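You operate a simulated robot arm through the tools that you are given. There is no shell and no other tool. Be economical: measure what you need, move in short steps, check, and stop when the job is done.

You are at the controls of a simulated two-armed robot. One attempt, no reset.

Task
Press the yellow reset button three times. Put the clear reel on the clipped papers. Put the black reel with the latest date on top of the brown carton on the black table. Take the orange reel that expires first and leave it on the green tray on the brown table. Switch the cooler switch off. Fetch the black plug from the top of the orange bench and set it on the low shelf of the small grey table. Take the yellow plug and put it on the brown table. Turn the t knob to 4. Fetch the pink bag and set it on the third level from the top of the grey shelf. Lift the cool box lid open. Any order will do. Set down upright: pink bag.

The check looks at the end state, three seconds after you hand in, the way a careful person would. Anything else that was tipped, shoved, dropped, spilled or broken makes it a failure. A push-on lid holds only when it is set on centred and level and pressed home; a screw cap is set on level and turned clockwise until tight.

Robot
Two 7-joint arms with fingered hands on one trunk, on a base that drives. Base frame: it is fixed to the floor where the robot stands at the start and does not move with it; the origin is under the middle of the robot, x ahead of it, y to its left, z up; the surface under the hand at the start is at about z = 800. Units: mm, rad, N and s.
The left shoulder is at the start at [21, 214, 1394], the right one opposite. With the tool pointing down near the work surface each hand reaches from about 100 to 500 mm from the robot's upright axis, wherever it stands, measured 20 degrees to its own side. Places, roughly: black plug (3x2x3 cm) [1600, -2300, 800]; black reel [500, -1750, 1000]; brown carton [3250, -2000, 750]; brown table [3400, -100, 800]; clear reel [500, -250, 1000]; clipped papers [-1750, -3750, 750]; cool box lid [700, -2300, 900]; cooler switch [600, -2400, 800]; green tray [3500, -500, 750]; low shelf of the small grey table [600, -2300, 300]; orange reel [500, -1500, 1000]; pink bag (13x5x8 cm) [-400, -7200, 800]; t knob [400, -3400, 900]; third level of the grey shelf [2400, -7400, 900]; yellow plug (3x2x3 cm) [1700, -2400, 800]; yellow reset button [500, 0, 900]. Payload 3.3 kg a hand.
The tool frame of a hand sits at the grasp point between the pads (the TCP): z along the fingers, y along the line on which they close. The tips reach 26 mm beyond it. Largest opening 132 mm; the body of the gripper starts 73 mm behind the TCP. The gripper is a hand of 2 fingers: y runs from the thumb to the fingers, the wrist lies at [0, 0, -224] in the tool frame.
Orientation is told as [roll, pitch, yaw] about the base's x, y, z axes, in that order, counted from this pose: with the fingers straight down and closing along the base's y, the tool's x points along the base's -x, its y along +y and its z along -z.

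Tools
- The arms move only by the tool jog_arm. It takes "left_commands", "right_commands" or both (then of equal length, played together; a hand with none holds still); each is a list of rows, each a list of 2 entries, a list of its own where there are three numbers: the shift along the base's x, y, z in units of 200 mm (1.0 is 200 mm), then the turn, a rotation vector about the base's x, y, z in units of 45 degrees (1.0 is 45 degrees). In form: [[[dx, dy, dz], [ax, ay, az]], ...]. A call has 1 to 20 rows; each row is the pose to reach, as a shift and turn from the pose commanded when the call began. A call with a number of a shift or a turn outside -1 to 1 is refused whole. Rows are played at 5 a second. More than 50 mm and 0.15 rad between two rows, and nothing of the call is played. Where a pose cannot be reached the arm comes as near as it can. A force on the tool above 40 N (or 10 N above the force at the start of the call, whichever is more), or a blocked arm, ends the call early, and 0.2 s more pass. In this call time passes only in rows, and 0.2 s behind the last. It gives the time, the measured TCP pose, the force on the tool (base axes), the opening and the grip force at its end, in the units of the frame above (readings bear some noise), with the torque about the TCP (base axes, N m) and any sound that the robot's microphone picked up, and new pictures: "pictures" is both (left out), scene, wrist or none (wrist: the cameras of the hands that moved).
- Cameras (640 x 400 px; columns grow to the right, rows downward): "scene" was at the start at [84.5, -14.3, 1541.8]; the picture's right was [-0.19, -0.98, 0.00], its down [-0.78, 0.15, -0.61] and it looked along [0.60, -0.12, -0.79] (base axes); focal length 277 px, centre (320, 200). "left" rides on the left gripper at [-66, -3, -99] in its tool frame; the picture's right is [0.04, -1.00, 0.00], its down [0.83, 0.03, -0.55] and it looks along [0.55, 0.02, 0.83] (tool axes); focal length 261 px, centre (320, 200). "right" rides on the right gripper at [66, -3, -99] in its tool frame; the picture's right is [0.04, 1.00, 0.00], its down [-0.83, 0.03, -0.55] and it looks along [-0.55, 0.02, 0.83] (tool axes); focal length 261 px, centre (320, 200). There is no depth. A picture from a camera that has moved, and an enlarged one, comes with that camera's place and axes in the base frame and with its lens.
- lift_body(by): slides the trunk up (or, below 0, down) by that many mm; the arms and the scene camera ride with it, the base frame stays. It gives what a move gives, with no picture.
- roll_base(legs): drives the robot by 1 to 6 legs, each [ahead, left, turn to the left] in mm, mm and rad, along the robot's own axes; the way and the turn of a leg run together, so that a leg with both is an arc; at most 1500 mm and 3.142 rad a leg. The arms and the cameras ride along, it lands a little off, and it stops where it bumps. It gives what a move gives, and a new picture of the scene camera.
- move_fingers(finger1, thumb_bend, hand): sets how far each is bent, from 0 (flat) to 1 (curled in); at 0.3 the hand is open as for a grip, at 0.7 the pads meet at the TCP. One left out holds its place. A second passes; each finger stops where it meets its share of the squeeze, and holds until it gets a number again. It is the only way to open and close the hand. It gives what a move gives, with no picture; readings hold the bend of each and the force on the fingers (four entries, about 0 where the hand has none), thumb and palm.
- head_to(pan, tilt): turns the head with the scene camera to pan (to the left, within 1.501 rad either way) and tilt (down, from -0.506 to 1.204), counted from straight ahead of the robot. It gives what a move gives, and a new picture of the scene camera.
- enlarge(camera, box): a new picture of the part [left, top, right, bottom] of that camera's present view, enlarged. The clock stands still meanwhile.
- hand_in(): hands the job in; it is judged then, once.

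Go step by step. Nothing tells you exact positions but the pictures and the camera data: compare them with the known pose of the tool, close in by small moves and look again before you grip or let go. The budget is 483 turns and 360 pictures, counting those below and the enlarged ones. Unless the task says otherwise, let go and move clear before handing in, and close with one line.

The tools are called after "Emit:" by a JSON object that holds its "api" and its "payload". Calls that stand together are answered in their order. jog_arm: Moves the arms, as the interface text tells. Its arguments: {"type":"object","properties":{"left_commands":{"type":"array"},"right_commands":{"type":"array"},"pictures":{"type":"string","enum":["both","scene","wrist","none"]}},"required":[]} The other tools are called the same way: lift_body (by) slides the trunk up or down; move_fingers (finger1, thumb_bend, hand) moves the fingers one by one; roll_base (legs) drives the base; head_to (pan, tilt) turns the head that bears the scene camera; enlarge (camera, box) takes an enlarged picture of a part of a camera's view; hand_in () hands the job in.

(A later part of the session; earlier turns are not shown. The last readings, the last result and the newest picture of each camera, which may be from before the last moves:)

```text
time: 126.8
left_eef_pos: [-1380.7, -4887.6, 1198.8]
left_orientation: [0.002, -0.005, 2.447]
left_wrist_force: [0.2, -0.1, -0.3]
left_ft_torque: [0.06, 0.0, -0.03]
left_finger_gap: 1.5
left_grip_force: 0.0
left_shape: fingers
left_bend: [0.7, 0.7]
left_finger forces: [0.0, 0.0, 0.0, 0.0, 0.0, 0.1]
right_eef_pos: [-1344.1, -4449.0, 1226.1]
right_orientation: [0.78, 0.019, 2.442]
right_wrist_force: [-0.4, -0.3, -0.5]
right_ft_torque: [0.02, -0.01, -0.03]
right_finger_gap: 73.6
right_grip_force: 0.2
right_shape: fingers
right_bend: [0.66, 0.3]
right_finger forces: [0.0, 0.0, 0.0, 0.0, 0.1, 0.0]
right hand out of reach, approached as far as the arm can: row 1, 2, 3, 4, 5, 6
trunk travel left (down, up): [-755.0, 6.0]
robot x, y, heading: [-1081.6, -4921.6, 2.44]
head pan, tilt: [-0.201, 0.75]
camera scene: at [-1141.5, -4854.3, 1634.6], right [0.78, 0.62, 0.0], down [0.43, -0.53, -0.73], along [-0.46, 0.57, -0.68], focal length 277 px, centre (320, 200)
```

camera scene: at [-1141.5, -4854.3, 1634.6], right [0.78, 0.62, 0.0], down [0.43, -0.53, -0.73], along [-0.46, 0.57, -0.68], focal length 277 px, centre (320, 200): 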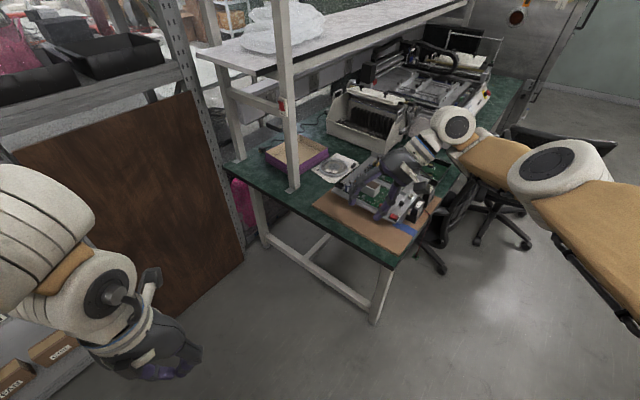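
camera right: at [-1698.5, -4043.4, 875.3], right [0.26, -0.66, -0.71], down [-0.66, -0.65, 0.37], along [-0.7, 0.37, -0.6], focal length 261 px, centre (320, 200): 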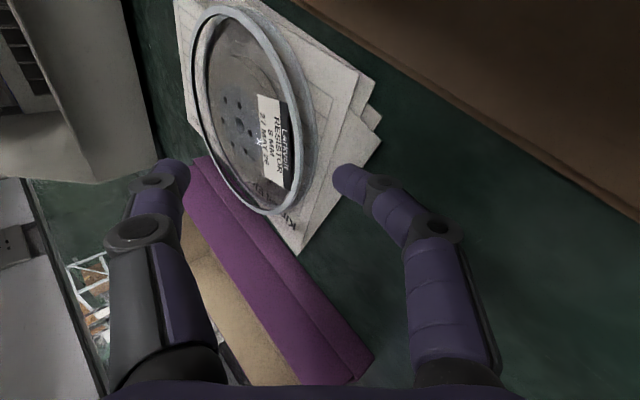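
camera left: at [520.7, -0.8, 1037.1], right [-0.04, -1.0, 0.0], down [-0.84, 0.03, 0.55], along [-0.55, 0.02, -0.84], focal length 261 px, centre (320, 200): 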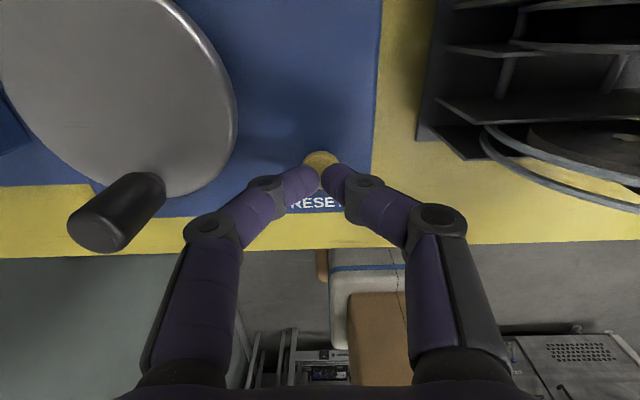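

The elbow is now out to the side as wanted. I'll continue to tool-down and retract.

Emit:
{"api": "jog_arm", "payload": {"right_commands": [[[0.08, -0.03, 0.0], [0.13, -0.11, 0]], [[0.17, -0.07, 0.02], [0.26, -0.21, 0]], [[0.26, -0.11, 0.04], [0.39, -0.32, 0]], [[0.36, -0.15, 0.06], [0.52, -0.43, 0]], [[0.46, -0.2, 0.08], [0.65, -0.54, 0]], [[0.55, -0.24, 0.1], [0.765, -0.634, 0]], [[0.63, -0.26, 0.1], [0.765, -0.634, 0]]], "pictures": "scene"}}

```text
time: 128.4
left_eef_pos: [-1379.8, -4886.6, 1199.2]
left_orientation: [0.005, -0.005, 2.445]
left_wrist_force: [0.3, -0.3, 0.6]
left_ft_torque: [-0.01, -0.02, 0.01]
left_finger_gap: 1.4
left_grip_force: 0.0
left_shape: fingers
left_bend: [0.7, 0.7]
left_finger forces: [0.0, 0.1, 0.0, 0.1, 0.0, 0.0]
right_eef_pos: [-1320.3, -4403.1, 1237.0]
right_orientation: [-0.034, 0.005, 2.432]
right_wrist_force: [0.3, 0.1, -0.6]
right_ft_torque: [0.02, 0.01, -0.02]
right_finger_gap: 73.7
right_grip_force: 0.1
right_shape: fingers
right_bend: [0.66, 0.3]
right_finger forces: [0.0, 0.1, 0.1, 0.1, 0.0, 0.1]
right hand out of reach, approached as far as the arm can: row 1, 2, 3, 4, 5, 6, 7
trunk travel left (down, up): [-755.0, 6.0]
robot x, y, heading: [-1081.5, -4923.7, 2.441]
head pan, tilt: [-0.201, 0.75]
camera scene: at [-1139.5, -4853.0, 1634.6], right [0.78, 0.62, 0.0], down [0.42, -0.53, -0.73], along [-0.46, 0.57, -0.68], focal length 277 px, centre (320, 200)
```

scene: 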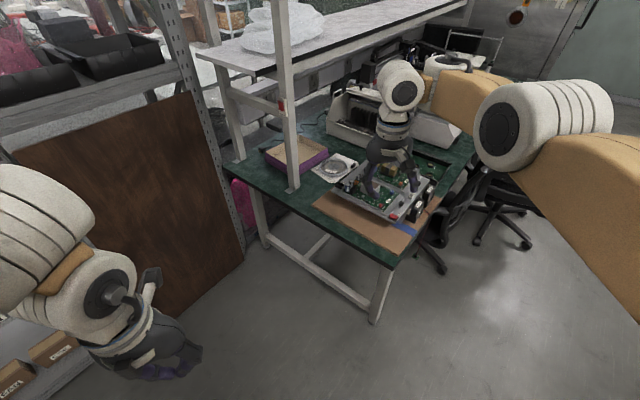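

It flipped again on the way to tool-down. I'll go back to the 45° pose and then yaw the hand by +90° there, matching the posture used for picking.

Emit:
{"api": "jog_arm", "payload": {"right_commands": [[[-0.02, -0.04, 0], [-0.13, 0.11, 0]], [[-0.04, -0.08, 0], [-0.26, 0.21, 0]], [[-0.06, -0.12, 0], [-0.39, 0.32, 0]], [[-0.08, -0.16, 0], [-0.52, 0.43, 0]], [[-0.1, -0.2, 0], [-0.65, 0.54, 0]], [[-0.12, -0.23, 0], [-0.765, 0.634, 0]]], "pictures": "none"}}

Emit:
{"api": "jog_arm", "payload": {"right_commands": [[[0, 0, 0], [0, 0, 0.18]], [[0, 0, 0], [0, 0, 0.36]], [[0, 0, 0], [0, 0, 0.54]], [[0, 0, 0], [0, 0, 0.72]], [[0, 0, 0], [0, 0, 0.9]], [[0, 0, 0], [0, 0, 1.0]]], "pictures": "scene"}}

```text
time: 129.8
left_eef_pos: [-1380.5, -4886.9, 1200.3]
left_orientation: [0.002, -0.005, 2.445]
left_wrist_force: [0.9, -0.5, -0.8]
left_ft_torque: [0.0, 0.0, -0.03]
left_finger_gap: 1.5
left_grip_force: 0.0
left_shape: fingers
left_bend: [0.7, 0.7]
left_finger forces: [0.1, 0.1, 0.0, 0.0, 0.0, 0.1]
right_eef_pos: [-1346.3, -4437.1, 1240.0]
right_orientation: [0.643, 0.012, 2.434]
right_wrist_force: [-0.6, 0.2, 0.3]
right_ft_torque: [0.0, 0.0, 0.02]
right_finger_gap: 73.7
right_grip_force: 0.1
right_shape: fingers
right_bend: [0.66, 0.3]
right_finger forces: [0.1, 0.1, 0.0, 0.0, 0.0, 0.0]
right hand out of reach, approached as far as the arm can: row 1, 2, 3, 4, 5, 6
trunk travel left (down, up): [-755.0, 6.0]
robot x, y, heading: [-1083.3, -4925.6, 2.443]
head pan, tilt: [-0.201, 0.75]
```

```text
time: 131.2
left_eef_pos: [-1381.6, -4888.9, 1199.9]
left_orientation: [0.001, -0.006, 2.445]
left_wrist_force: [-0.1, 0.5, -0.1]
left_ft_torque: [0.02, -0.01, 0.0]
left_finger_gap: 1.7
left_grip_force: 0.0
left_shape: fingers
left_bend: [0.7, 0.7]
left_finger forces: [0.0, 0.1, 0.0, 0.1, 0.0, 0.0]
right_eef_pos: [-1336.4, -4446.3, 1251.9]
right_orientation: [0.623, 0.006, 3.083]
right_wrist_force: [-0.1, 0.5, -0.5]
right_ft_torque: [0.02, -0.03, 0.01]
right_finger_gap: 73.8
right_grip_force: 0.0
right_shape: fingers
right_bend: [0.66, 0.3]
right_finger forces: [0.0, 0.0, 0.0, 0.1, 0.0, 0.0]
right hand out of reach, approached as far as the arm can: row 4, 5, 6
trunk travel left (down, up): [-755.0, 6.0]
robot x, y, heading: [-1079.9, -4925.1, 2.446]
head pan, tilt: [-0.201, 0.75]
camera scene: at [-1141.0, -4853.5, 1634.5], right [0.78, 0.62, 0.0], down [0.43, -0.53, -0.73], along [-0.46, 0.57, -0.68], focal length 277 px, centre (320, 200)
```

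scene: 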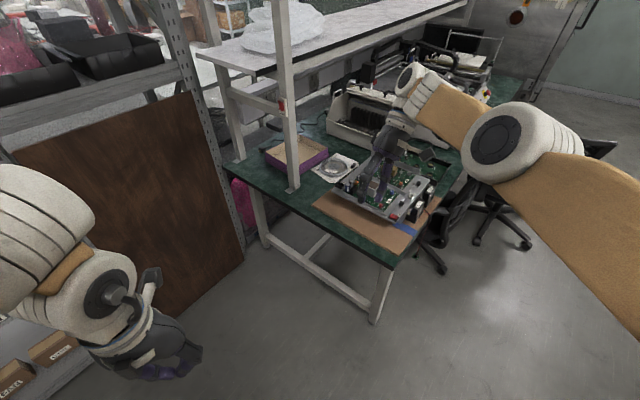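

Elbow now up and out more. I'll pull the hand inwards in this orientation.

Emit:
{"api": "jog_arm", "payload": {"right_commands": [[[0.1, -0.08, 0], [0, 0, 0]], [[0.2, -0.16, 0], [0, 0, 0]], [[0.3, -0.25, 0], [0, 0, 0]], [[0.4, -0.33, 0], [0, 0, 0]], [[0.5, -0.42, 0], [0, 0, 0]], [[0.6, -0.5, 0], [0, 0, 0]]], "pictures": "scene"}}

```text
time: 132.6
left_eef_pos: [-1380.7, -4887.8, 1198.3]
left_orientation: [0.002, -0.005, 2.446]
left_wrist_force: [-0.4, 0.5, 0.2]
left_ft_torque: [-0.01, 0.0, -0.01]
left_finger_gap: 1.8
left_grip_force: 0.1
left_shape: fingers
left_bend: [0.7, 0.7]
left_finger forces: [0.0, 0.1, 0.0, 0.1, 0.0, 0.0]
right_eef_pos: [-1335.0, -4446.4, 1251.8]
right_orientation: [0.624, 0.005, 3.083]
right_wrist_force: [0.4, 0.4, 0.4]
right_ft_torque: [-0.01, 0.01, -0.01]
right_finger_gap: 73.9
right_grip_force: 0.2
right_shape: fingers
right_bend: [0.66, 0.3]
right_finger forces: [0.1, 0.0, 0.1, 0.0, 0.0, 0.0]
right hand out of reach, approached as far as the arm can: row 1, 2, 3, 4, 5, 6
trunk travel left (down, up): [-755.0, 6.0]
robot x, y, heading: [-1078.5, -4927.4, 2.447]
head pan, tilt: [-0.201, 0.75]
camera scene: at [-1140.9, -4853.7, 1634.6], right [0.78, 0.62, 0.0], down [0.43, -0.53, -0.73], along [-0.46, 0.57, -0.68], focal length 277 px, centre (320, 200)
```

scene: 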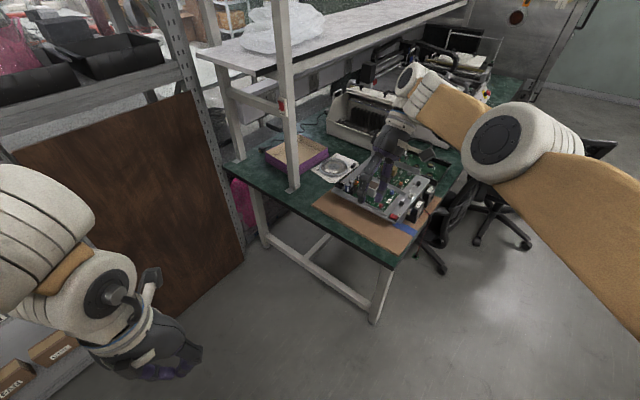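

That branch is at a joint limit. The elbow-down posture works well at table height with the trunk up, so I'll simply return to that.

Emit:
{"api": "jog_arm", "payload": {"right_commands": [[[0.1, 0.02, -0.1], [0.13, 0, 0]], [[0.2, 0.04, -0.2], [0.26, 0, 0]], [[0.3, 0.05, -0.33], [0.39, 0, 0]], [[0.4, 0.06, -0.46], [0.52, 0, 0]], [[0.5, 0.08, -0.6], [0.65, 0, 0]], [[0.6, 0.09, -0.75], [0.795, -0.04, 0]]], "pictures": "none"}}

Emit:
{"api": "jog_arm", "payload": {"right_commands": [[[0.03, 0, -0.08], [0, 0, -0.16]], [[0.06, 0, -0.16], [0, 0, -0.32]], [[0.09, 0, -0.24], [0, 0, -0.48]], [[0.12, 0, -0.32], [0, 0, -0.65]], [[0.15, 0, -0.4], [0, 0, -0.81]]], "pictures": "scene"}}

```text
time: 134.0
left_eef_pos: [-1381.1, -4888.3, 1198.7]
left_orientation: [0.003, -0.004, 2.445]
left_wrist_force: [-0.2, 0.1, -0.5]
left_ft_torque: [0.02, 0.0, 0.01]
left_finger_gap: 1.7
left_grip_force: 0.0
left_shape: fingers
left_bend: [0.7, 0.7]
left_finger forces: [0.0, 0.1, 0.0, 0.0, 0.1, 0.1]
right_eef_pos: [-1301.2, -4371.1, 1117.7]
right_orientation: [0.166, -0.01, 3.084]
right_wrist_force: [0.4, -0.6, -0.7]
right_ft_torque: [-0.01, -0.02, 0.0]
right_finger_gap: 73.7
right_grip_force: 0.0
right_shape: fingers
right_bend: [0.66, 0.3]
right_finger forces: [0.0, 0.0, 0.0, 0.0, 0.0, 0.0]
right hand out of reach, approached as far as the arm can: row 2, 3, 4, 5, 6
trunk travel left (down, up): [-755.0, 6.0]
robot x, y, heading: [-1081.6, -4924.7, 2.442]
head pan, tilt: [-0.201, 0.75]
```

```text
time: 135.2
left_eef_pos: [-1380.1, -4887.6, 1199.9]
left_orientation: [0.002, -0.005, 2.446]
left_wrist_force: [-0.7, 0.8, -0.5]
left_ft_torque: [0.01, -0.02, -0.01]
left_finger_gap: 1.8
left_grip_force: 0.1
left_shape: fingers
left_bend: [0.7, 0.7]
left_finger forces: [0.0, 0.1, 0.1, 0.0, 0.0, 0.1]
right_eef_pos: [-1266.2, -4369.5, 1042.1]
right_orientation: [0.168, -0.009, 2.443]
right_wrist_force: [-0.3, -0.6, 0.8]
right_ft_torque: [-0.01, -0.03, -0.02]
right_finger_gap: 73.8
right_grip_force: 0.1
right_shape: fingers
right_bend: [0.66, 0.3]
right_finger forces: [0.0, 0.0, 0.0, 0.1, 0.0, 0.1]
trunk travel left (down, up): [-755.0, 6.0]
robot x, y, heading: [-1078.8, -4923.5, 2.443]
head pan, tilt: [-0.201, 0.75]
camera scene: at [-1140.7, -4853.5, 1634.6], right [0.78, 0.62, 0.0], down [0.43, -0.53, -0.73], along [-0.46, 0.57, -0.68], focal length 277 px, centre (320, 200)
```

scene: 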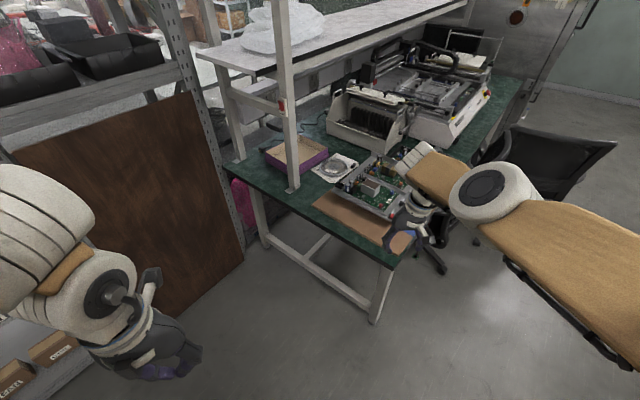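

The elbow is out with its axis up again, and this pose is reachable. I'll now pull back towards neutral at this low height.

Emit:
{"api": "jog_arm", "payload": {"right_commands": [[[0.08, -0.065, 0.0], [0.06, -0.05, 0]], [[0.16, -0.13, 0.0], [0.12, -0.1, 0]], [[0.25, -0.2, 0.0], [0.164, -0.138, 0]], [[0.34, -0.28, 0.0], [0.164, -0.138, 0]], [[0.43, -0.35, 0.0], [0.164, -0.138, 0]]], "pictures": "scene"}}

```text
time: 136.4
left_eef_pos: [-1380.6, -4886.6, 1199.0]
left_orientation: [0.003, -0.005, 2.448]
left_wrist_force: [-0.5, 0.3, 0.1]
left_ft_torque: [-0.02, 0.02, 0.0]
left_finger_gap: 1.6
left_grip_force: 0.1
left_shape: fingers
left_bend: [0.7, 0.7]
left_finger forces: [0.1, 0.0, 0.0, 0.0, 0.0, 0.0]
right_eef_pos: [-1205.6, -4402.1, 1004.2]
right_orientation: [-0.001, -0.01, 2.449]
right_wrist_force: [0.3, 0.2, 0.8]
right_ft_torque: [-0.01, 0.03, -0.02]
right_finger_gap: 73.8
right_grip_force: 0.1
right_shape: fingers
right_bend: [0.66, 0.3]
right_finger forces: [0.1, 0.0, 0.0, 0.0, 0.0, 0.1]
right hand out of reach, approached as far as the arm can: row 2, 3, 4, 5
trunk travel left (down, up): [-755.0, 6.0]
robot x, y, heading: [-1079.6, -4926.6, 2.443]
head pan, tilt: [-0.201, 0.75]
camera scene: at [-1140.7, -4853.6, 1634.6], right [0.78, 0.62, 0.0], down [0.43, -0.53, -0.73], along [-0.46, 0.57, -0.68], focal length 277 px, centre (320, 200)
```

scene: 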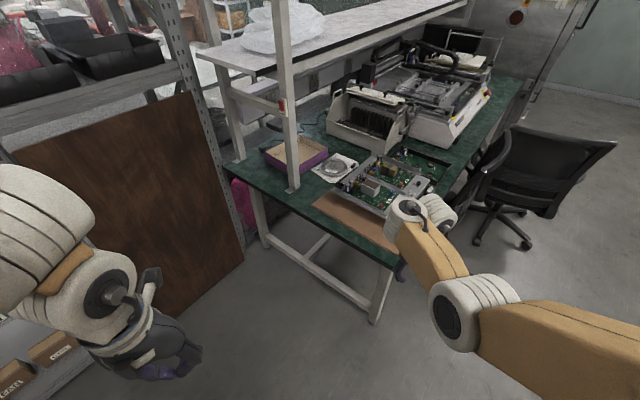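

I'll try swinging the hand far to the right and then back in, to get the elbow outside.

Emit:
{"api": "jog_arm", "payload": {"right_commands": [[[0.15, 0.07, 0.0], [0, 0, 0]], [[0.3, 0.15, 0.0], [0, 0, 0]], [[0.45, 0.22, 0.0], [0, 0, 0]], [[0.6, 0.3, 0.05], [0, 0, 0]], [[0.75, 0.37, 0.1], [0, 0, 0]], [[0.88, 0.44, 0.2], [0, 0, 0]], [[0.9, 0.44, 0.4], [0, 0, 0]], [[0.9, 0.44, 0.6], [0, 0, 0]]], "pictures": "none"}}

Emit:
{"api": "head_to", "payload": {"pan": -0.7, "tilt": 0.7}}

```text
time: 138.2
left_eef_pos: [-1379.6, -4887.4, 1200.2]
left_orientation: [0.002, -0.005, 2.446]
left_wrist_force: [0.0, 0.4, -0.2]
left_ft_torque: [0.05, 0.01, -0.03]
left_finger_gap: 1.7
left_grip_force: 0.0
left_shape: fingers
left_bend: [0.7, 0.7]
left_finger forces: [0.0, 0.0, 0.1, 0.0, 0.0, 0.0]
right_eef_pos: [-1024.0, -4314.3, 1086.2]
right_orientation: [0.0, -0.009, 2.449]
right_wrist_force: [-0.6, 0.2, 0.6]
right_ft_torque: [-0.01, 0.0, 0.0]
right_finger_gap: 73.8
right_grip_force: 0.0
right_shape: fingers
right_bend: [0.66, 0.3]
right_finger forces: [0.0, 0.0, 0.0, 0.0, 0.0, 0.0]
right hand out of reach, approached as far as the arm can: row 8
trunk travel left (down, up): [-755.0, 6.0]
robot x, y, heading: [-1078.3, -4921.5, 2.446]
head pan, tilt: [-0.201, 0.75]
```

```text
time: 139.2
left_eef_pos: [-1380.8, -4888.0, 1198.4]
left_orientation: [0.001, -0.004, 2.446]
left_wrist_force: [-0.3, -0.5, -0.3]
left_ft_torque: [-0.02, -0.02, 0.01]
left_finger_gap: 1.5
left_grip_force: 0.1
left_shape: fingers
left_bend: [0.7, 0.7]
left_finger forces: [0.1, 0.1, 0.1, 0.1, 0.1, 0.1]
right_eef_pos: [-1026.2, -4314.1, 1084.6]
right_orientation: [-0.001, -0.01, 2.448]
right_wrist_force: [0.0, 0.1, -0.4]
right_ft_torque: [-0.05, 0.01, 0.03]
right_finger_gap: 73.8
right_grip_force: 0.2
right_shape: fingers
right_bend: [0.66, 0.3]
right_finger forces: [0.0, 0.0, 0.1, 0.1, 0.0, 0.1]
trunk travel left (down, up): [-755.0, 6.0]
robot x, y, heading: [-1082.5, -4926.3, 2.448]
head pan, tilt: [-0.7, 0.7]
camera scene: at [-1104.0, -4834.9, 1638.8], right [0.98, 0.17, 0.0], down [0.11, -0.63, -0.76], along [-0.13, 0.75, -0.64], focal length 277 px, centre (320, 200)
```

scene: 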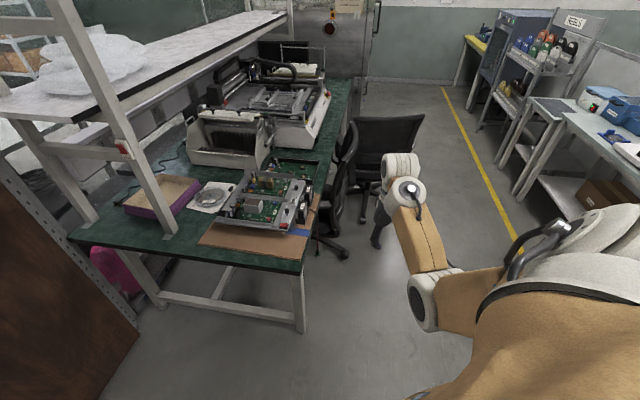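

The evidence says pointing the tool left folds the elbow inward, so I'll try pointing it outward (right) instead.

Emit:
{"api": "jog_arm", "payload": {"right_commands": [[[0, 0, 0], [0.13, -0.11, 0]], [[0, 0, 0], [0.26, -0.21, 0]], [[0, 0, 0], [0.39, -0.32, 0]], [[0, 0, 0], [0.52, -0.43, 0]], [[0, 0, 0], [0.65, -0.54, 0]], [[0, 0, 0], [0.77, -0.638, 0]]], "pictures": "none"}}

Emit:
{"api": "jog_arm", "payload": {"right_commands": [[[0, 0, 0.05], [0.13, -0.11, 0]], [[0, 0, 0.1], [0.26, -0.21, 0]], [[0, 0, 0.15], [0.39, -0.32, 0]], [[0, 0, 0.2], [0.52, -0.43, 0]], [[0, 0, 0.25], [0.65, -0.54, 0]], [[0, 0, 0.3], [0.77, -0.638, 0]]], "pictures": "scene"}}

```text
time: 140.6
left_eef_pos: [-1381.7, -4887.5, 1199.5]
left_orientation: [0.002, -0.005, 2.445]
left_wrist_force: [0.3, -0.3, 0.6]
left_ft_torque: [-0.02, -0.01, -0.05]
left_finger_gap: 1.6
left_grip_force: 0.0
left_shape: fingers
left_bend: [0.7, 0.7]
left_finger forces: [0.1, 0.0, 0.0, 0.0, 0.0, 0.0]
right_eef_pos: [-1026.6, -4314.5, 1085.8]
right_orientation: [-0.789, -0.005, 2.457]
right_wrist_force: [0.8, -0.3, -0.1]
right_ft_torque: [0.0, -0.01, -0.02]
right_finger_gap: 73.9
right_grip_force: 0.0
right_shape: fingers
right_bend: [0.66, 0.3]
right_finger forces: [0.1, 0.0, 0.1, 0.0, 0.0, 0.1]
trunk travel left (down, up): [-755.0, 6.0]
robot x, y, heading: [-1081.9, -4925.4, 2.445]
head pan, tilt: [-0.7, 0.7]
```

```text
time: 142.0
left_eef_pos: [-1377.7, -4886.6, 1200.6]
left_orientation: [0.004, -0.007, 2.449]
left_wrist_force: [-0.7, 0.8, 0.3]
left_ft_torque: [0.01, 0.05, 0.0]
left_finger_gap: 1.4
left_grip_force: 0.0
left_shape: fingers
left_bend: [0.7, 0.7]
left_finger forces: [0.1, 0.0, 0.1, 0.0, 0.0, 0.1]
right_eef_pos: [-951.4, -4206.2, 1165.8]
right_orientation: [-1.572, -0.004, 2.457]
right_wrist_force: [-0.1, 0.3, -0.2]
right_ft_torque: [0.03, 0.01, 0.02]
right_finger_gap: 73.7
right_grip_force: 0.0
right_shape: fingers
right_bend: [0.66, 0.3]
right_finger forces: [0.1, 0.1, 0.0, 0.0, 0.0, 0.0]
right hand out of reach, approached as far as the arm can: row 2, 3, 4, 5, 6
trunk travel left (down, up): [-755.0, 6.0]
robot x, y, heading: [-1081.3, -4925.2, 2.448]
head pan, tilt: [-0.7, 0.7]
camera scene: at [-1100.5, -4834.8, 1638.9], right [0.98, 0.17, 0.0], down [0.11, -0.63, -0.77], along [-0.13, 0.75, -0.64], focal length 277 px, centre (320, 200)
```

scene: 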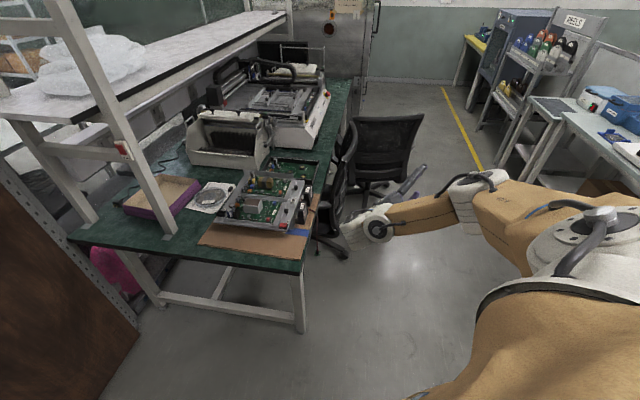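

The elbow is outside again with its cable side up, as originally. I'll rotate the tool back down while bringing the hand to neutral.

Emit:
{"api": "jog_arm", "payload": {"right_commands": [[[-0.13, -0.15, 0.05], [-0.13, 0.11, 0]], [[-0.26, -0.31, 0.1], [-0.26, 0.21, 0]], [[-0.39, -0.46, 0.15], [-0.39, 0.32, 0]], [[-0.52, -0.62, 0.2], [-0.52, 0.43, 0]], [[-0.65, -0.78, 0.25], [-0.65, 0.54, 0]], [[-0.8, -0.95, 0.3], [-0.77, 0.638, 0]]], "pictures": "none"}}

Emit:
{"api": "jog_arm", "payload": {"right_commands": [[[-0.1, -0.12, 0.05], [-0.13, 0.11, 0]], [[-0.2, -0.24, 0.1], [-0.26, 0.21, 0]], [[-0.3, -0.36, 0.15], [-0.39, 0.32, 0]], [[-0.4, -0.48, 0.2], [-0.52, 0.43, 0]], [[-0.46, -0.56, 0.25], [-0.65, 0.54, 0]], [[-0.46, -0.56, 0.3], [-0.77, 0.638, 0]]], "pictures": "scene"}}

```text
time: 143.4
left_eef_pos: [-1377.5, -4889.1, 1200.0]
left_orientation: [0.003, -0.007, 2.447]
left_wrist_force: [0.5, -0.2, -0.7]
left_ft_torque: [0.0, -0.01, -0.01]
left_finger_gap: 1.8
left_grip_force: 0.1
left_shape: fingers
left_bend: [0.7, 0.7]
left_finger forces: [0.0, 0.0, 0.0, 0.0, 0.1, 0.0]
right_eef_pos: [-943.8, -4320.6, 1138.1]
right_orientation: [-0.805, -0.008, 2.457]
right_wrist_force: [-1.4, -0.6, 0.6]
right_ft_torque: [0.03, 0.01, 0.01]
right_finger_gap: 73.7
right_grip_force: 0.0
right_shape: fingers
right_bend: [0.66, 0.3]
right_finger forces: [0.0, 0.0, 0.0, 0.0, 0.0, 0.1]
right hand out of reach, approached as far as the arm can: row 1, 2, 3, 4, 5, 6
trunk travel left (down, up): [-755.0, 6.0]
robot x, y, heading: [-1081.8, -4923.5, 2.448]
head pan, tilt: [-0.7, 0.7]
```

```text
time: 144.8
left_eef_pos: [-1380.3, -4886.7, 1199.3]
left_orientation: [0.0, -0.006, 2.446]
left_wrist_force: [0.4, -0.3, 0.2]
left_ft_torque: [-0.02, 0.0, 0.03]
left_finger_gap: 1.8
left_grip_force: 0.0
left_shape: fingers
left_bend: [0.7, 0.7]
left_finger forces: [0.0, 0.0, 0.0, 0.1, 0.0, 0.1]
right_eef_pos: [-1003.8, -4501.3, 1053.7]
right_orientation: [-0.039, -0.01, 2.449]
right_wrist_force: [-0.2, -0.1, -0.5]
right_ft_torque: [-0.01, 0.0, 0.01]
right_finger_gap: 73.9
right_grip_force: 0.0
right_shape: fingers
right_bend: [0.66, 0.3]
right_finger forces: [0.0, 0.0, 0.0, 0.1, 0.0, 0.1]
right hand out of reach, approached as far as the arm can: row 1, 2, 3, 4, 5, 6
trunk travel left (down, up): [-755.0, 6.0]
robot x, y, heading: [-1084.0, -4922.6, 2.442]
head pan, tilt: [-0.7, 0.7]
camera scene: at [-1104.2, -4834.5, 1638.8], right [0.98, 0.17, 0.0], down [0.11, -0.63, -0.76], along [-0.13, 0.75, -0.64], focal length 277 px, centre (320, 200)
```

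scene: 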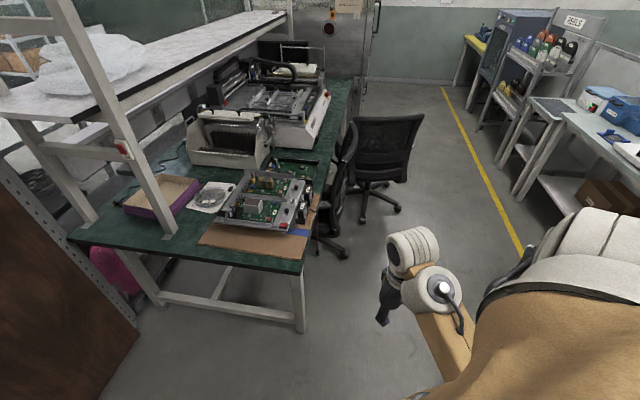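

It flips on the direct way back. I'll repeat the outward pose, then swing the horizontal tool round to forward before pitching down.

Emit:
{"api": "jog_arm", "payload": {"right_commands": [[[0.1, 0.12, 0.0], [0.13, -0.11, 0]], [[0.2, 0.24, 0.0], [0.26, -0.21, 0]], [[0.3, 0.36, 0.0], [0.39, -0.32, 0]], [[0.4, 0.48, 0.05], [0.52, -0.43, 0]], [[0.4, 0.55, 0.1], [0.65, -0.54, 0]], [[0.4, 0.6, 0.1], [0.77, -0.638, 0]]], "pictures": "none"}}

Emit:
{"api": "jog_arm", "payload": {"right_commands": [[[0.05, 0.1, 0.05], [0.13, -0.11, 0]], [[0.1, 0.2, 0.1], [0.26, -0.21, 0]], [[0.15, 0.3, 0.15], [0.39, -0.32, 0]], [[0.2, 0.4, 0.2], [0.52, -0.43, 0]], [[0.25, 0.5, 0.25], [0.65, -0.54, 0]], [[0.25, 0.55, 0.3], [0.75, -0.62, 0]]], "pictures": "none"}}

Emit:
{"api": "jog_arm", "payload": {"right_commands": [[[-0.1, 0, 0], [0, 0, 0.18]], [[-0.2, 0, 0], [0, 0, 0.36]], [[-0.3, 0, 0], [0, 0, 0.54]], [[-0.4, 0, 0.0], [0, 0, 0.72]], [[-0.5, 0, 0.0], [0, 0, 0.9]], [[-0.6, 0, 0.0], [0, 0, 1.0]]], "pictures": "scene"}}

```text
time: 146.2
left_eef_pos: [-1379.7, -4886.0, 1199.8]
left_orientation: [0.001, -0.006, 2.446]
left_wrist_force: [-0.1, 0.0, 0.1]
left_ft_torque: [-0.01, -0.03, -0.02]
left_finger_gap: 1.6
left_grip_force: 0.1
left_shape: fingers
left_bend: [0.7, 0.7]
left_finger forces: [0.1, 0.0, 0.0, 0.0, 0.1, 0.0]
right_eef_pos: [-922.5, -4387.4, 1078.3]
right_orientation: [-0.787, -0.006, 2.459]
right_wrist_force: [0.2, -0.6, -0.2]
right_ft_torque: [0.01, -0.02, -0.03]
right_finger_gap: 73.5
right_grip_force: 0.0
right_shape: fingers
right_bend: [0.66, 0.3]
right_finger forces: [0.0, 0.0, 0.0, 0.0, 0.1, 0.0]
trunk travel left (down, up): [-755.0, 6.0]
robot x, y, heading: [-1079.9, -4925.8, 2.448]
head pan, tilt: [-0.7, 0.7]
```

```text
time: 147.6
left_eef_pos: [-1380.4, -4887.7, 1200.2]
left_orientation: [0.001, -0.007, 2.446]
left_wrist_force: [-0.3, 0.5, -0.1]
left_ft_torque: [0.03, -0.03, 0.0]
left_finger_gap: 1.6
left_grip_force: 0.0
left_shape: fingers
left_bend: [0.7, 0.7]
left_finger forces: [0.1, 0.0, 0.0, 0.0, 0.0, 0.1]
right_eef_pos: [-838.0, -4265.3, 1152.9]
right_orientation: [-1.485, -0.002, 2.456]
right_wrist_force: [-0.2, -0.3, 0.6]
right_ft_torque: [-0.02, 0.02, 0.01]
right_finger_gap: 73.7
right_grip_force: 0.1
right_shape: fingers
right_bend: [0.66, 0.3]
right_finger forces: [0.0, 0.0, 0.0, 0.0, 0.0, 0.1]
right hand out of reach, approached as far as the arm can: row 3, 4, 5, 6
trunk travel left (down, up): [-755.0, 6.0]
robot x, y, heading: [-1079.8, -4923.7, 2.443]
head pan, tilt: [-0.7, 0.7]
```

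```text
time: 149.0
left_eef_pos: [-1381.2, -4886.4, 1199.0]
left_orientation: [0.001, -0.005, 2.447]
left_wrist_force: [0.3, 0.8, 0.2]
left_ft_torque: [-0.01, -0.01, -0.03]
left_finger_gap: 1.6
left_grip_force: 0.0
left_shape: fingers
left_bend: [0.7, 0.7]
left_finger forces: [0.0, 0.0, 0.0, 0.0, 0.0, 0.0]
right_eef_pos: [-958.2, -4264.9, 1153.7]
right_orientation: [-1.484, -0.001, -3.037]
right_wrist_force: [-0.2, -0.2, -0.9]
right_ft_torque: [0.02, 0.02, 0.0]
right_finger_gap: 73.7
right_grip_force: 0.1
right_shape: fingers
right_bend: [0.66, 0.3]
right_finger forces: [0.0, 0.0, 0.0, 0.0, 0.0, 0.1]
trunk travel left (down, up): [-755.0, 6.0]
robot x, y, heading: [-1084.1, -4925.7, 2.441]
head pan, tilt: [-0.7, 0.7]
camera scene: at [-1104.2, -4834.8, 1638.8], right [0.98, 0.17, 0.0], down [0.11, -0.63, -0.76], along [-0.13, 0.75, -0.64], focal length 277 px, centre (320, 200)
```

scene: 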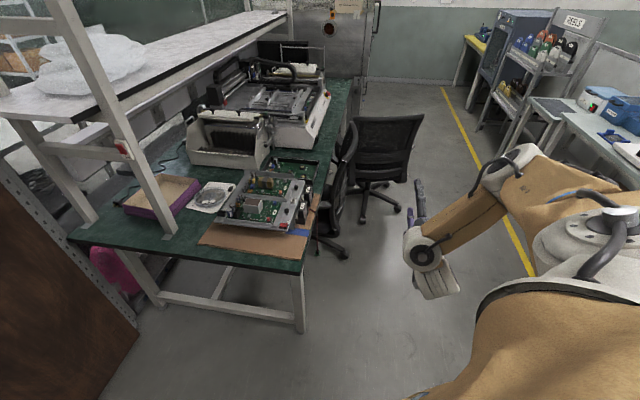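

Elbow out, fully reachable. Now pitch the tool down by 45°, then the rest, keeping the wrist where it is.

Emit:
{"api": "jog_arm", "payload": {"right_commands": [[[0, -0.05, -0.08], [-0.17, -0.017, 0]], [[0, -0.1, -0.17], [-0.34, -0.034, 0]], [[0, -0.16, -0.25], [-0.51, -0.05, 0]], [[0, -0.21, -0.34], [-0.68, -0.07, 0]], [[0, -0.27, -0.42], [-0.85, -0.085, 0]], [[0, -0.32, -0.5], [-0.99, -0.1, 0]]], "pictures": "none"}}

Emit:
{"api": "jog_arm", "payload": {"right_commands": [[[-0.02, -0.1, -0.05], [-0.17, -0.017, 0]], [[-0.04, -0.2, -0.08], [-0.34, -0.034, 0]], [[-0.06, -0.3, -0.1], [-0.51, -0.05, 0]], [[-0.08, -0.4, -0.1], [-0.68, -0.07, 0]], [[-0.1, -0.5, -0.1], [-0.8, -0.08, 0]], [[-0.12, -0.6, -0.1], [-0.88, -0.09, 0]]], "pictures": "scene"}}

```text
time: 150.4
left_eef_pos: [-1378.4, -4887.0, 1200.1]
left_orientation: [0.003, -0.007, 2.446]
left_wrist_force: [0.0, 0.6, -0.3]
left_ft_torque: [-0.01, 0.04, 0.02]
left_finger_gap: 1.7
left_grip_force: 0.0
left_shape: fingers
left_bend: [0.7, 0.7]
left_finger forces: [0.1, 0.0, 0.0, 0.0, 0.1, 0.0]
right_eef_pos: [-945.0, -4356.4, 1046.4]
right_orientation: [-0.747, 0.056, -3.107]
right_wrist_force: [-0.7, -0.3, -0.1]
right_ft_torque: [0.0, 0.02, 0.01]
right_finger_gap: 73.7
right_grip_force: 0.1
right_shape: fingers
right_bend: [0.66, 0.3]
right_finger forces: [0.0, 0.0, 0.0, 0.1, 0.0, 0.0]
right hand out of reach, approached as far as the arm can: row 4, 5, 6
trunk travel left (down, up): [-755.0, 6.0]
robot x, y, heading: [-1084.3, -4922.3, 2.444]
head pan, tilt: [-0.7, 0.7]
```

```text
time: 151.8
left_eef_pos: [-1380.3, -4887.6, 1199.8]
left_orientation: [0.003, -0.005, 2.447]
left_wrist_force: [-0.1, -0.3, 0.4]
left_ft_torque: [-0.05, -0.02, 0.0]
left_finger_gap: 1.4
left_grip_force: 0.0
left_shape: fingers
left_bend: [0.7, 0.7]
left_finger forces: [0.1, 0.0, 0.1, 0.1, 0.1, 0.0]
right_eef_pos: [-970.5, -4473.5, 1023.7]
right_orientation: [-0.054, 0.089, -3.052]
right_wrist_force: [-0.4, 0.9, -0.4]
right_ft_torque: [0.03, 0.0, 0.0]
right_finger_gap: 73.6
right_grip_force: 0.0
right_shape: fingers
right_bend: [0.66, 0.3]
right_finger forces: [0.0, 0.0, 0.0, 0.0, 0.1, 0.0]
trunk travel left (down, up): [-755.0, 6.0]
robot x, y, heading: [-1082.8, -4924.5, 2.446]
head pan, tilt: [-0.7, 0.7]
camera scene: at [-1103.8, -4835.0, 1638.8], right [0.98, 0.17, 0.0], down [0.11, -0.63, -0.76], along [-0.13, 0.75, -0.64], focal length 277 px, centre (320, 200)
```

scene: 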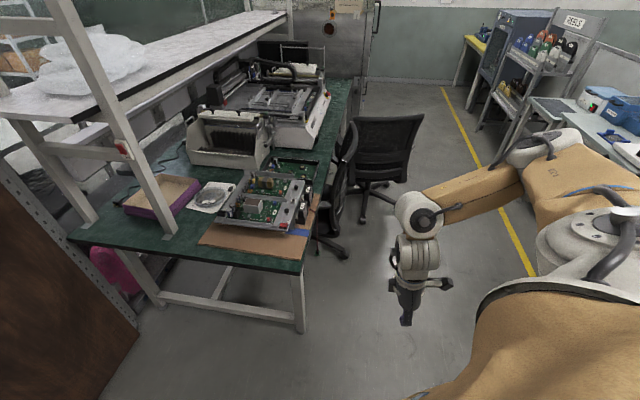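

The original elbow-out posture is recovered with the tool down. I'll bring it to neutral.

Emit:
{"api": "jog_arm", "payload": {"right_commands": [[[-0.12, -0.02, 0.1], [0, 0, -0.16]], [[-0.24, -0.04, 0.2], [0, 0, -0.32]], [[-0.38, -0.07, 0.32], [0, 0, -0.48]], [[-0.52, -0.1, 0.44], [0, 0, -0.64]], [[-0.66, -0.12, 0.57], [0, 0, -0.8]], [[-0.8, -0.15, 0.7], [0, 0, -0.96]], [[-0.95, -0.18, 0.8], [-0.02, 0.1, -0.98]]], "pictures": "scene"}}

```text
time: 153.4
left_eef_pos: [-1379.4, -4887.9, 1199.9]
left_orientation: [0.002, -0.006, 2.446]
left_wrist_force: [0.3, -0.4, 0.3]
left_ft_torque: [-0.02, 0.0, -0.01]
left_finger_gap: 1.7
left_grip_force: 0.0
left_shape: fingers
left_bend: [0.7, 0.7]
left_finger forces: [0.1, 0.0, 0.1, 0.1, 0.1, 0.1]
right_eef_pos: [-1160.9, -4512.1, 1181.9]
right_orientation: [-0.018, 0.021, 2.46]
right_wrist_force: [-0.8, -0.4, -0.2]
right_ft_torque: [0.0, 0.02, 0.03]
right_finger_gap: 73.6
right_grip_force: 0.1
right_shape: fingers
right_bend: [0.66, 0.3]
right_finger forces: [0.1, 0.0, 0.0, 0.0, 0.0, 0.0]
trunk travel left (down, up): [-755.0, 6.0]
robot x, y, heading: [-1081.3, -4925.7, 2.447]
head pan, tilt: [-0.7, 0.7]
camera scene: at [-1103.8, -4835.3, 1638.8], right [0.98, 0.17, 0.0], down [0.11, -0.63, -0.77], along [-0.13, 0.75, -0.64], focal length 277 px, centre (320, 200)
```

scene: 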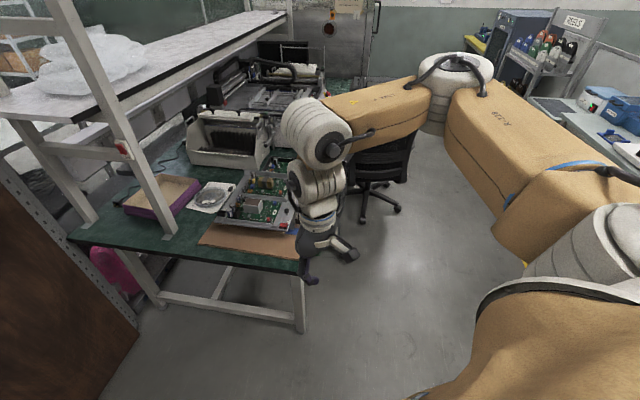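

Posture fully restored. Next is the pink bag: turn to face -y and drive down the room.

Emit:
{"api": "roll_base", "payload": {"legs": [[0, 0, 2.265], [900, 650, 0]]}}

Emit:
{"api": "head_to", "payload": {"pan": 0.0, "tilt": 0.4}}

```text
time: 164.4
left_eef_pos: [-273.2, -6083.5, 1199.4]
left_orientation: [0.002, -0.005, -1.574]
left_wrist_force: [-0.4, -0.3, 0.3]
left_ft_torque: [0.0, 0.04, 0.01]
left_finger_gap: 1.5
left_grip_force: 0.1
left_shape: fingers
left_bend: [0.7, 0.7]
left_finger forces: [0.1, 0.0, 0.0, 0.1, 0.1, 0.0]
right_eef_pos: [-701.5, -6156.0, 1181.5]
right_orientation: [-0.018, 0.023, -1.557]
right_wrist_force: [0.2, 0.4, -0.3]
right_ft_torque: [-0.03, -0.02, 0.0]
right_finger_gap: 74.0
right_grip_force: 0.1
right_shape: fingers
right_bend: [0.66, 0.3]
right_finger forces: [0.1, 0.1, 0.1, 0.1, 0.1, 0.0]
trunk travel left (down, up): [-755.0, 6.0]
robot x, y, heading: [-434.4, -5829.3, -1.572]
head pan, tilt: [-0.7, 0.7]
camera scene: at [-488.7, -5905.5, 1638.8], right [-0.76, 0.65, 0.0], down [0.42, 0.49, -0.76], along [-0.5, -0.58, -0.64], focal length 277 px, centre (320, 200)
```

scene: 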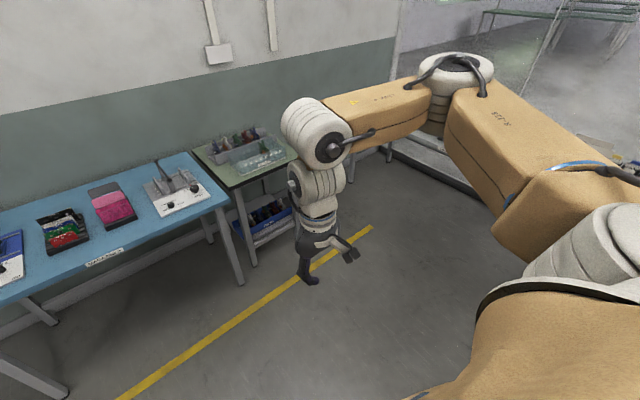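

```text
time: 165.5
left_eef_pos: [-271.4, -6084.9, 1199.7]
left_orientation: [0.002, -0.005, -1.575]
left_wrist_force: [0.2, 0.2, -0.6]
left_ft_torque: [0.03, 0.0, 0.0]
left_finger_gap: 1.7
left_grip_force: 0.0
left_shape: fingers
left_bend: [0.7, 0.7]
left_finger forces: [0.0, 0.0, 0.1, 0.0, 0.0, 0.0]
right_eef_pos: [-703.1, -6155.2, 1183.4]
right_orientation: [-0.019, 0.021, -1.557]
right_wrist_force: [0.3, 0.4, 0.5]
right_ft_torque: [0.02, 0.03, 0.04]
right_finger_gap: 73.6
right_grip_force: 0.1
right_shape: fingers
right_bend: [0.66, 0.3]
right_finger forces: [0.1, 0.0, 0.0, 0.1, 0.0, 0.1]
trunk travel left (down, up): [-755.0, 6.0]
robot x, y, heading: [-431.6, -5828.0, -1.573]
head pan, tilt: [0.0, 0.4]
camera scene: at [-434.3, -5933.3, 1665.6], right [-1.0, 0.01, 0.0], down [0.0, 0.39, -0.92], along [0.0, -0.92, -0.39], focal length 277 px, centre (320, 200)
```

scene: 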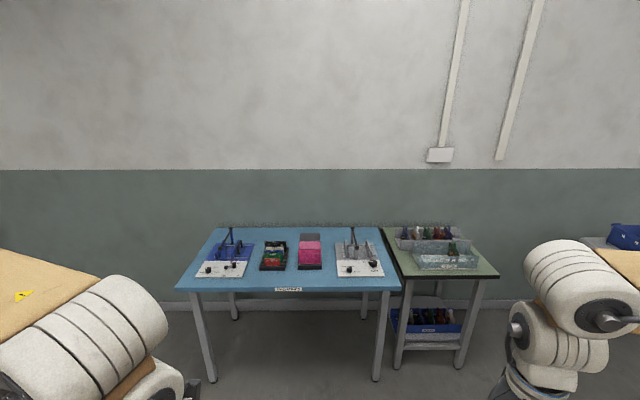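

Emit:
{"api": "enlarge", "payload": {"camera": "scene", "box": [180, 215, 400, 300]}}

```text
2.91 times, centred on (290, 258) of scene
camera zoom: at [-434.3, -5933.3, 1665.6], right [-1.0, 0.01, 0.0], down [0.0, 0.39, -0.92], along [0.0, -0.92, -0.39], focal length 807 px, centre (407, 33)
```

zoom: 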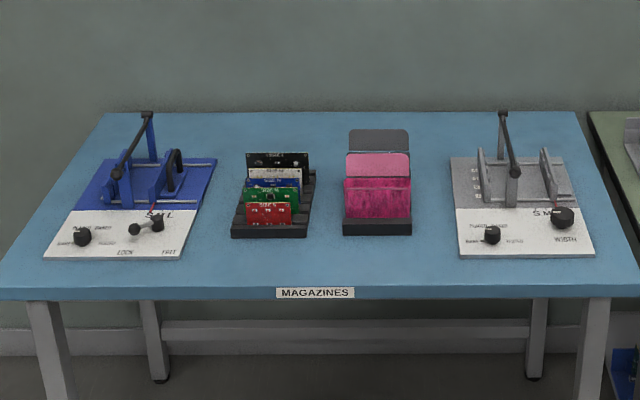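

The pink bag is in a black rack on the blue table at about (-381, -7190). I'll move closer for a detailed look.

Emit:
{"api": "roll_base", "payload": {"legs": [[760, -85, 0]]}}

Emit:
{"api": "head_to", "payload": {"pan": 0.1, "tilt": 0.8}}

```text
time: 169.6
left_eef_pos: [-367.2, -6846.1, 1198.8]
left_orientation: [0.002, -0.006, -1.581]
left_wrist_force: [-0.3, 0.3, -0.2]
left_ft_torque: [-0.01, 0.0, 0.04]
left_finger_gap: 1.8
left_grip_force: 0.0
left_shape: fingers
left_bend: [0.7, 0.7]
left_finger forces: [0.0, 0.0, 0.0, 0.0, 0.0, 0.0]
right_eef_pos: [-796.6, -6914.4, 1182.1]
right_orientation: [-0.019, 0.021, -1.562]
right_wrist_force: [0.8, 0.5, 0.1]
right_ft_torque: [-0.02, 0.01, 0.01]
right_finger_gap: 73.7
right_grip_force: 0.0
right_shape: fingers
right_bend: [0.66, 0.3]
right_finger forces: [0.0, 0.0, 0.0, 0.1, 0.0, 0.0]
trunk travel left (down, up): [-755.0, 6.0]
robot x, y, heading: [-526.6, -6589.5, -1.581]
head pan, tilt: [0.0, 0.4]
camera scene: at [-527.5, -6693.2, 1665.6], right [-1.0, 0.01, 0.0], down [0.0, 0.39, -0.92], along [-0.01, -0.92, -0.39], focal length 277 px, centre (320, 200)
```

scene: 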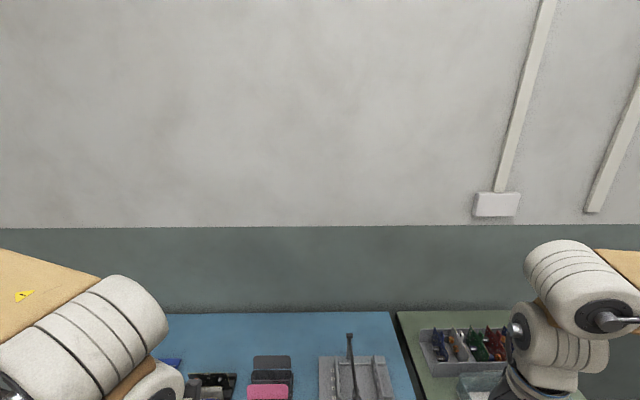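

```text
time: 170.5
left_eef_pos: [-365.6, -6845.9, 1199.4]
left_orientation: [0.002, -0.005, -1.582]
left_wrist_force: [0.3, 0.3, -0.4]
left_ft_torque: [0.02, 0.03, 0.03]
left_finger_gap: 1.7
left_grip_force: 0.1
left_shape: fingers
left_bend: [0.7, 0.7]
left_finger forces: [0.1, 0.0, 0.1, 0.0, 0.0, 0.0]
right_eef_pos: [-797.2, -6913.3, 1183.1]
right_orientation: [-0.019, 0.021, -1.564]
right_wrist_force: [0.3, -0.2, -0.3]
right_ft_torque: [-0.03, 0.02, -0.02]
right_finger_gap: 73.8
right_grip_force: 0.0
right_shape: fingers
right_bend: [0.66, 0.3]
right_finger forces: [0.1, 0.0, 0.0, 0.0, 0.0, 0.1]
trunk travel left (down, up): [-755.0, 6.0]
robot x, y, heading: [-524.2, -6587.2, -1.584]
head pan, tilt: [0.099, 0.799]
camera scene: at [-519.3, -6680.5, 1630.6], right [-1.0, -0.09, 0.0], down [-0.06, 0.71, -0.7], along [0.06, -0.69, -0.72], focal length 277 px, centre (320, 200)
```

scene: 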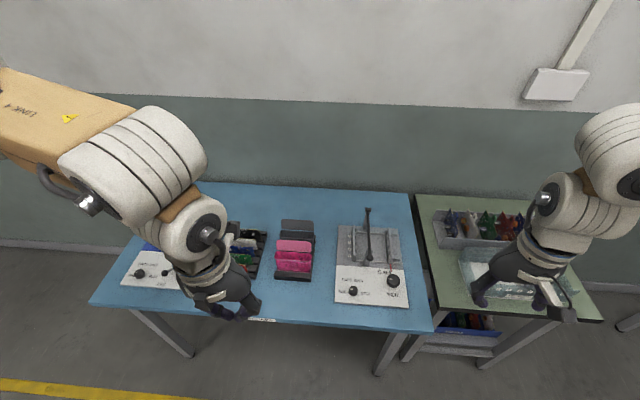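

Emit:
{"api": "enlarge", "payload": {"camera": "scene", "box": [220, 195, 360, 325]}}

Emit:
{"api": "enlarge", "payload": {"camera": "left", "box": [0, 0, 640, 400]}}

```text
3.08 times, centred on (290, 260) of scene
camera zoom: at [-519.3, -6680.5, 1630.6], right [-1.0, -0.09, 0.0], down [-0.06, 0.71, -0.7], along [0.06, -0.69, -0.72], focal length 854 px, centre (412, 15)
```

zoom: 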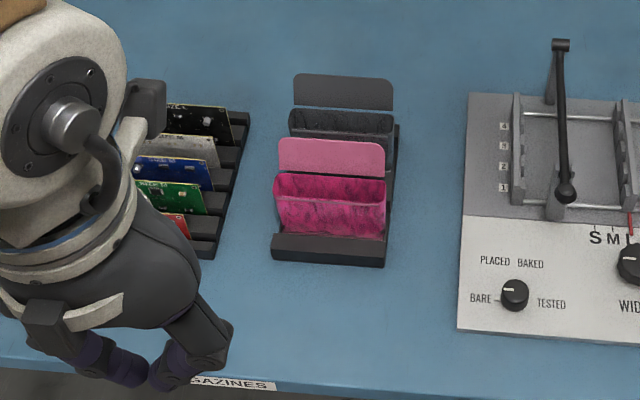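

```text
1.00 times, centred on (320, 200) of left (not enlarged: the box is as wide or as high as the picture)
camera zoom: at [-370.1, -6910.3, 1298.8], right [-1.0, 0.05, 0.0], down [0.04, 0.83, 0.55], along [0.03, 0.55, -0.84], focal length 261 px, centre (320, 200)
```

zoom: 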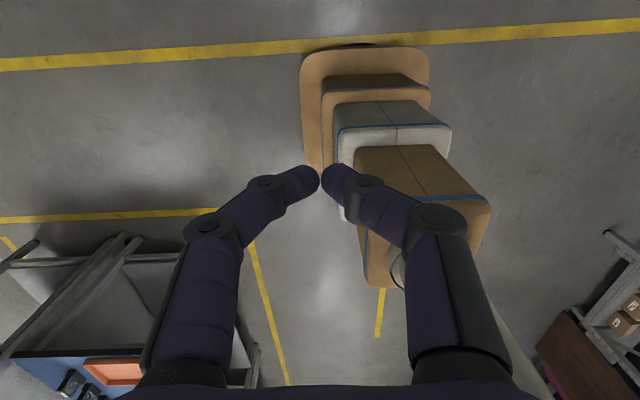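

The pink pouch has a tall back flap at about (-386, -7201), top z≈891. I'll pinch that flap with the left hand, closing along y. First yaw the left hand -90°.

Emit:
{"api": "jog_arm", "payload": {"left_commands": [[[0, 0, 0], [0, 0, -0.18]], [[0, 0, 0], [0, 0, -0.36]], [[0, 0, 0], [0, 0, -0.54]], [[0, 0, 0], [0, 0, -0.72]], [[0, 0, 0], [0, 0, -0.9]], [[0, 0, 0], [0, 0, -1.0]]], "pictures": "none"}}

Emit:
{"api": "jog_arm", "payload": {"left_commands": [[[0, 0, 0], [0, 0, -0.18]], [[0, 0, 0], [0, 0, -0.36]], [[0, 0, 0], [0, 0, -0.54]], [[0, 0, 0], [0, 0, -0.72]], [[0, 0, 0], [0, 0, -0.9]], [[0, 0, 0], [0, 0, -0.99]]], "pictures": "none"}}

Emit:
{"api": "roll_base", "payload": {"legs": [[130, 0, 0.012]]}}

Emit:
{"api": "move_fingers", "payload": {"hand": "left", "finger1": 0.59, "thumb_bend": 0.59}}

```text
time: 171.9
left_eef_pos: [-366.8, -6845.9, 1199.8]
left_orientation: [0.002, -0.006, -2.369]
left_wrist_force: [0.5, -0.2, -1.0]
left_ft_torque: [-0.04, -0.01, 0.0]
left_finger_gap: 1.2
left_grip_force: 0.0
left_shape: fingers
left_bend: [0.7, 0.7]
left_finger forces: [0.0, 0.0, 0.0, 0.1, 0.0, 0.0]
right_eef_pos: [-796.4, -6912.9, 1183.6]
right_orientation: [-0.02, 0.021, -1.562]
right_wrist_force: [-0.2, 0.2, 0.2]
right_ft_torque: [0.02, -0.01, -0.01]
right_finger_gap: 73.5
right_grip_force: 0.0
right_shape: fingers
right_bend: [0.66, 0.3]
right_finger forces: [0.0, 0.0, 0.0, 0.1, 0.1, 0.1]
trunk travel left (down, up): [-755.0, 6.0]
robot x, y, heading: [-526.7, -6587.9, -1.582]
head pan, tilt: [0.099, 0.799]
```

```text
time: 173.3
left_eef_pos: [-367.9, -6845.1, 1200.1]
left_orientation: [0.003, -0.006, 3.136]
left_wrist_force: [0.0, 1.6, 0.7]
left_ft_torque: [0.02, 0.0, 0.02]
left_finger_gap: 1.7
left_grip_force: 0.0
left_shape: fingers
left_bend: [0.7, 0.7]
left_finger forces: [0.0, 0.0, 0.0, 0.1, 0.0, 0.0]
right_eef_pos: [-797.1, -6913.2, 1182.4]
right_orientation: [-0.017, 0.021, -1.565]
right_wrist_force: [-0.2, -0.7, 0.2]
right_ft_torque: [0.01, 0.01, -0.03]
right_finger_gap: 73.4
right_grip_force: 0.1
right_shape: fingers
right_bend: [0.66, 0.3]
right_finger forces: [0.0, 0.0, 0.0, 0.1, 0.1, 0.1]
trunk travel left (down, up): [-755.0, 6.0]
robot x, y, heading: [-528.9, -6591.2, -1.585]
head pan, tilt: [0.099, 0.799]
```

```text
time: 174.6
left_eef_pos: [-363.4, -6973.3, 1199.7]
left_orientation: [0.003, -0.005, -3.133]
left_wrist_force: [0.4, 0.7, 0.2]
left_ft_torque: [0.05, 0.01, -0.02]
left_finger_gap: 1.4
left_grip_force: 0.1
left_shape: fingers
left_bend: [0.7, 0.7]
left_finger forces: [0.1, 0.0, 0.0, 0.0, 0.0, 0.0]
right_eef_pos: [-793.0, -7046.5, 1183.4]
right_orientation: [-0.019, 0.021, -1.553]
right_wrist_force: [0.5, 0.2, 0.7]
right_ft_torque: [0.02, 0.02, 0.02]
right_finger_gap: 73.7
right_grip_force: 0.1
right_shape: fingers
right_bend: [0.66, 0.3]
right_finger forces: [0.1, 0.0, 0.0, 0.1, 0.1, 0.1]
trunk travel left (down, up): [-755.0, 6.0]
robot x, y, heading: [-526.8, -6719.4, -1.57]
head pan, tilt: [0.099, 0.799]
camera scene: at [-518.9, -6810.5, 1630.6], right [-0.99, -0.1, 0.0], down [-0.07, 0.71, -0.7], along [0.07, -0.69, -0.72], focal length 277 px, centre (320, 200)
```

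scene: 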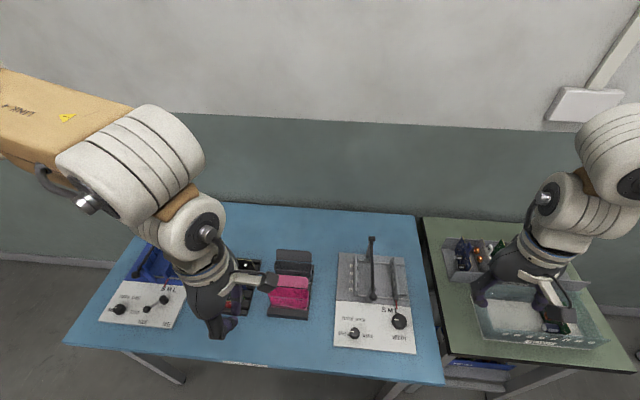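

```text
time: 175.6
left_eef_pos: [-364.7, -6972.6, 1199.6]
left_orientation: [0.002, -0.005, -3.135]
left_wrist_force: [1.0, 0.2, -0.1]
left_ft_torque: [-0.02, 0.0, 0.01]
left_finger_gap: 35.6
left_grip_force: 0.0
left_shape: fingers
left_bend: [0.59, 0.59]
left_finger forces: [0.1, 0.0, 0.1, 0.1, 0.0, 0.1]
right_eef_pos: [-793.4, -7046.4, 1181.7]
right_orientation: [-0.019, 0.023, -1.551]
right_wrist_force: [0.4, 0.3, 0.3]
right_ft_torque: [0.0, -0.01, 0.02]
right_finger_gap: 73.8
right_grip_force: 0.1
right_shape: fingers
right_bend: [0.66, 0.3]
right_finger forces: [0.1, 0.1, 0.0, 0.0, 0.0, 0.0]
trunk travel left (down, up): [-755.0, 6.0]
robot x, y, heading: [-528.1, -6717.6, -1.569]
head pan, tilt: [0.099, 0.799]
```

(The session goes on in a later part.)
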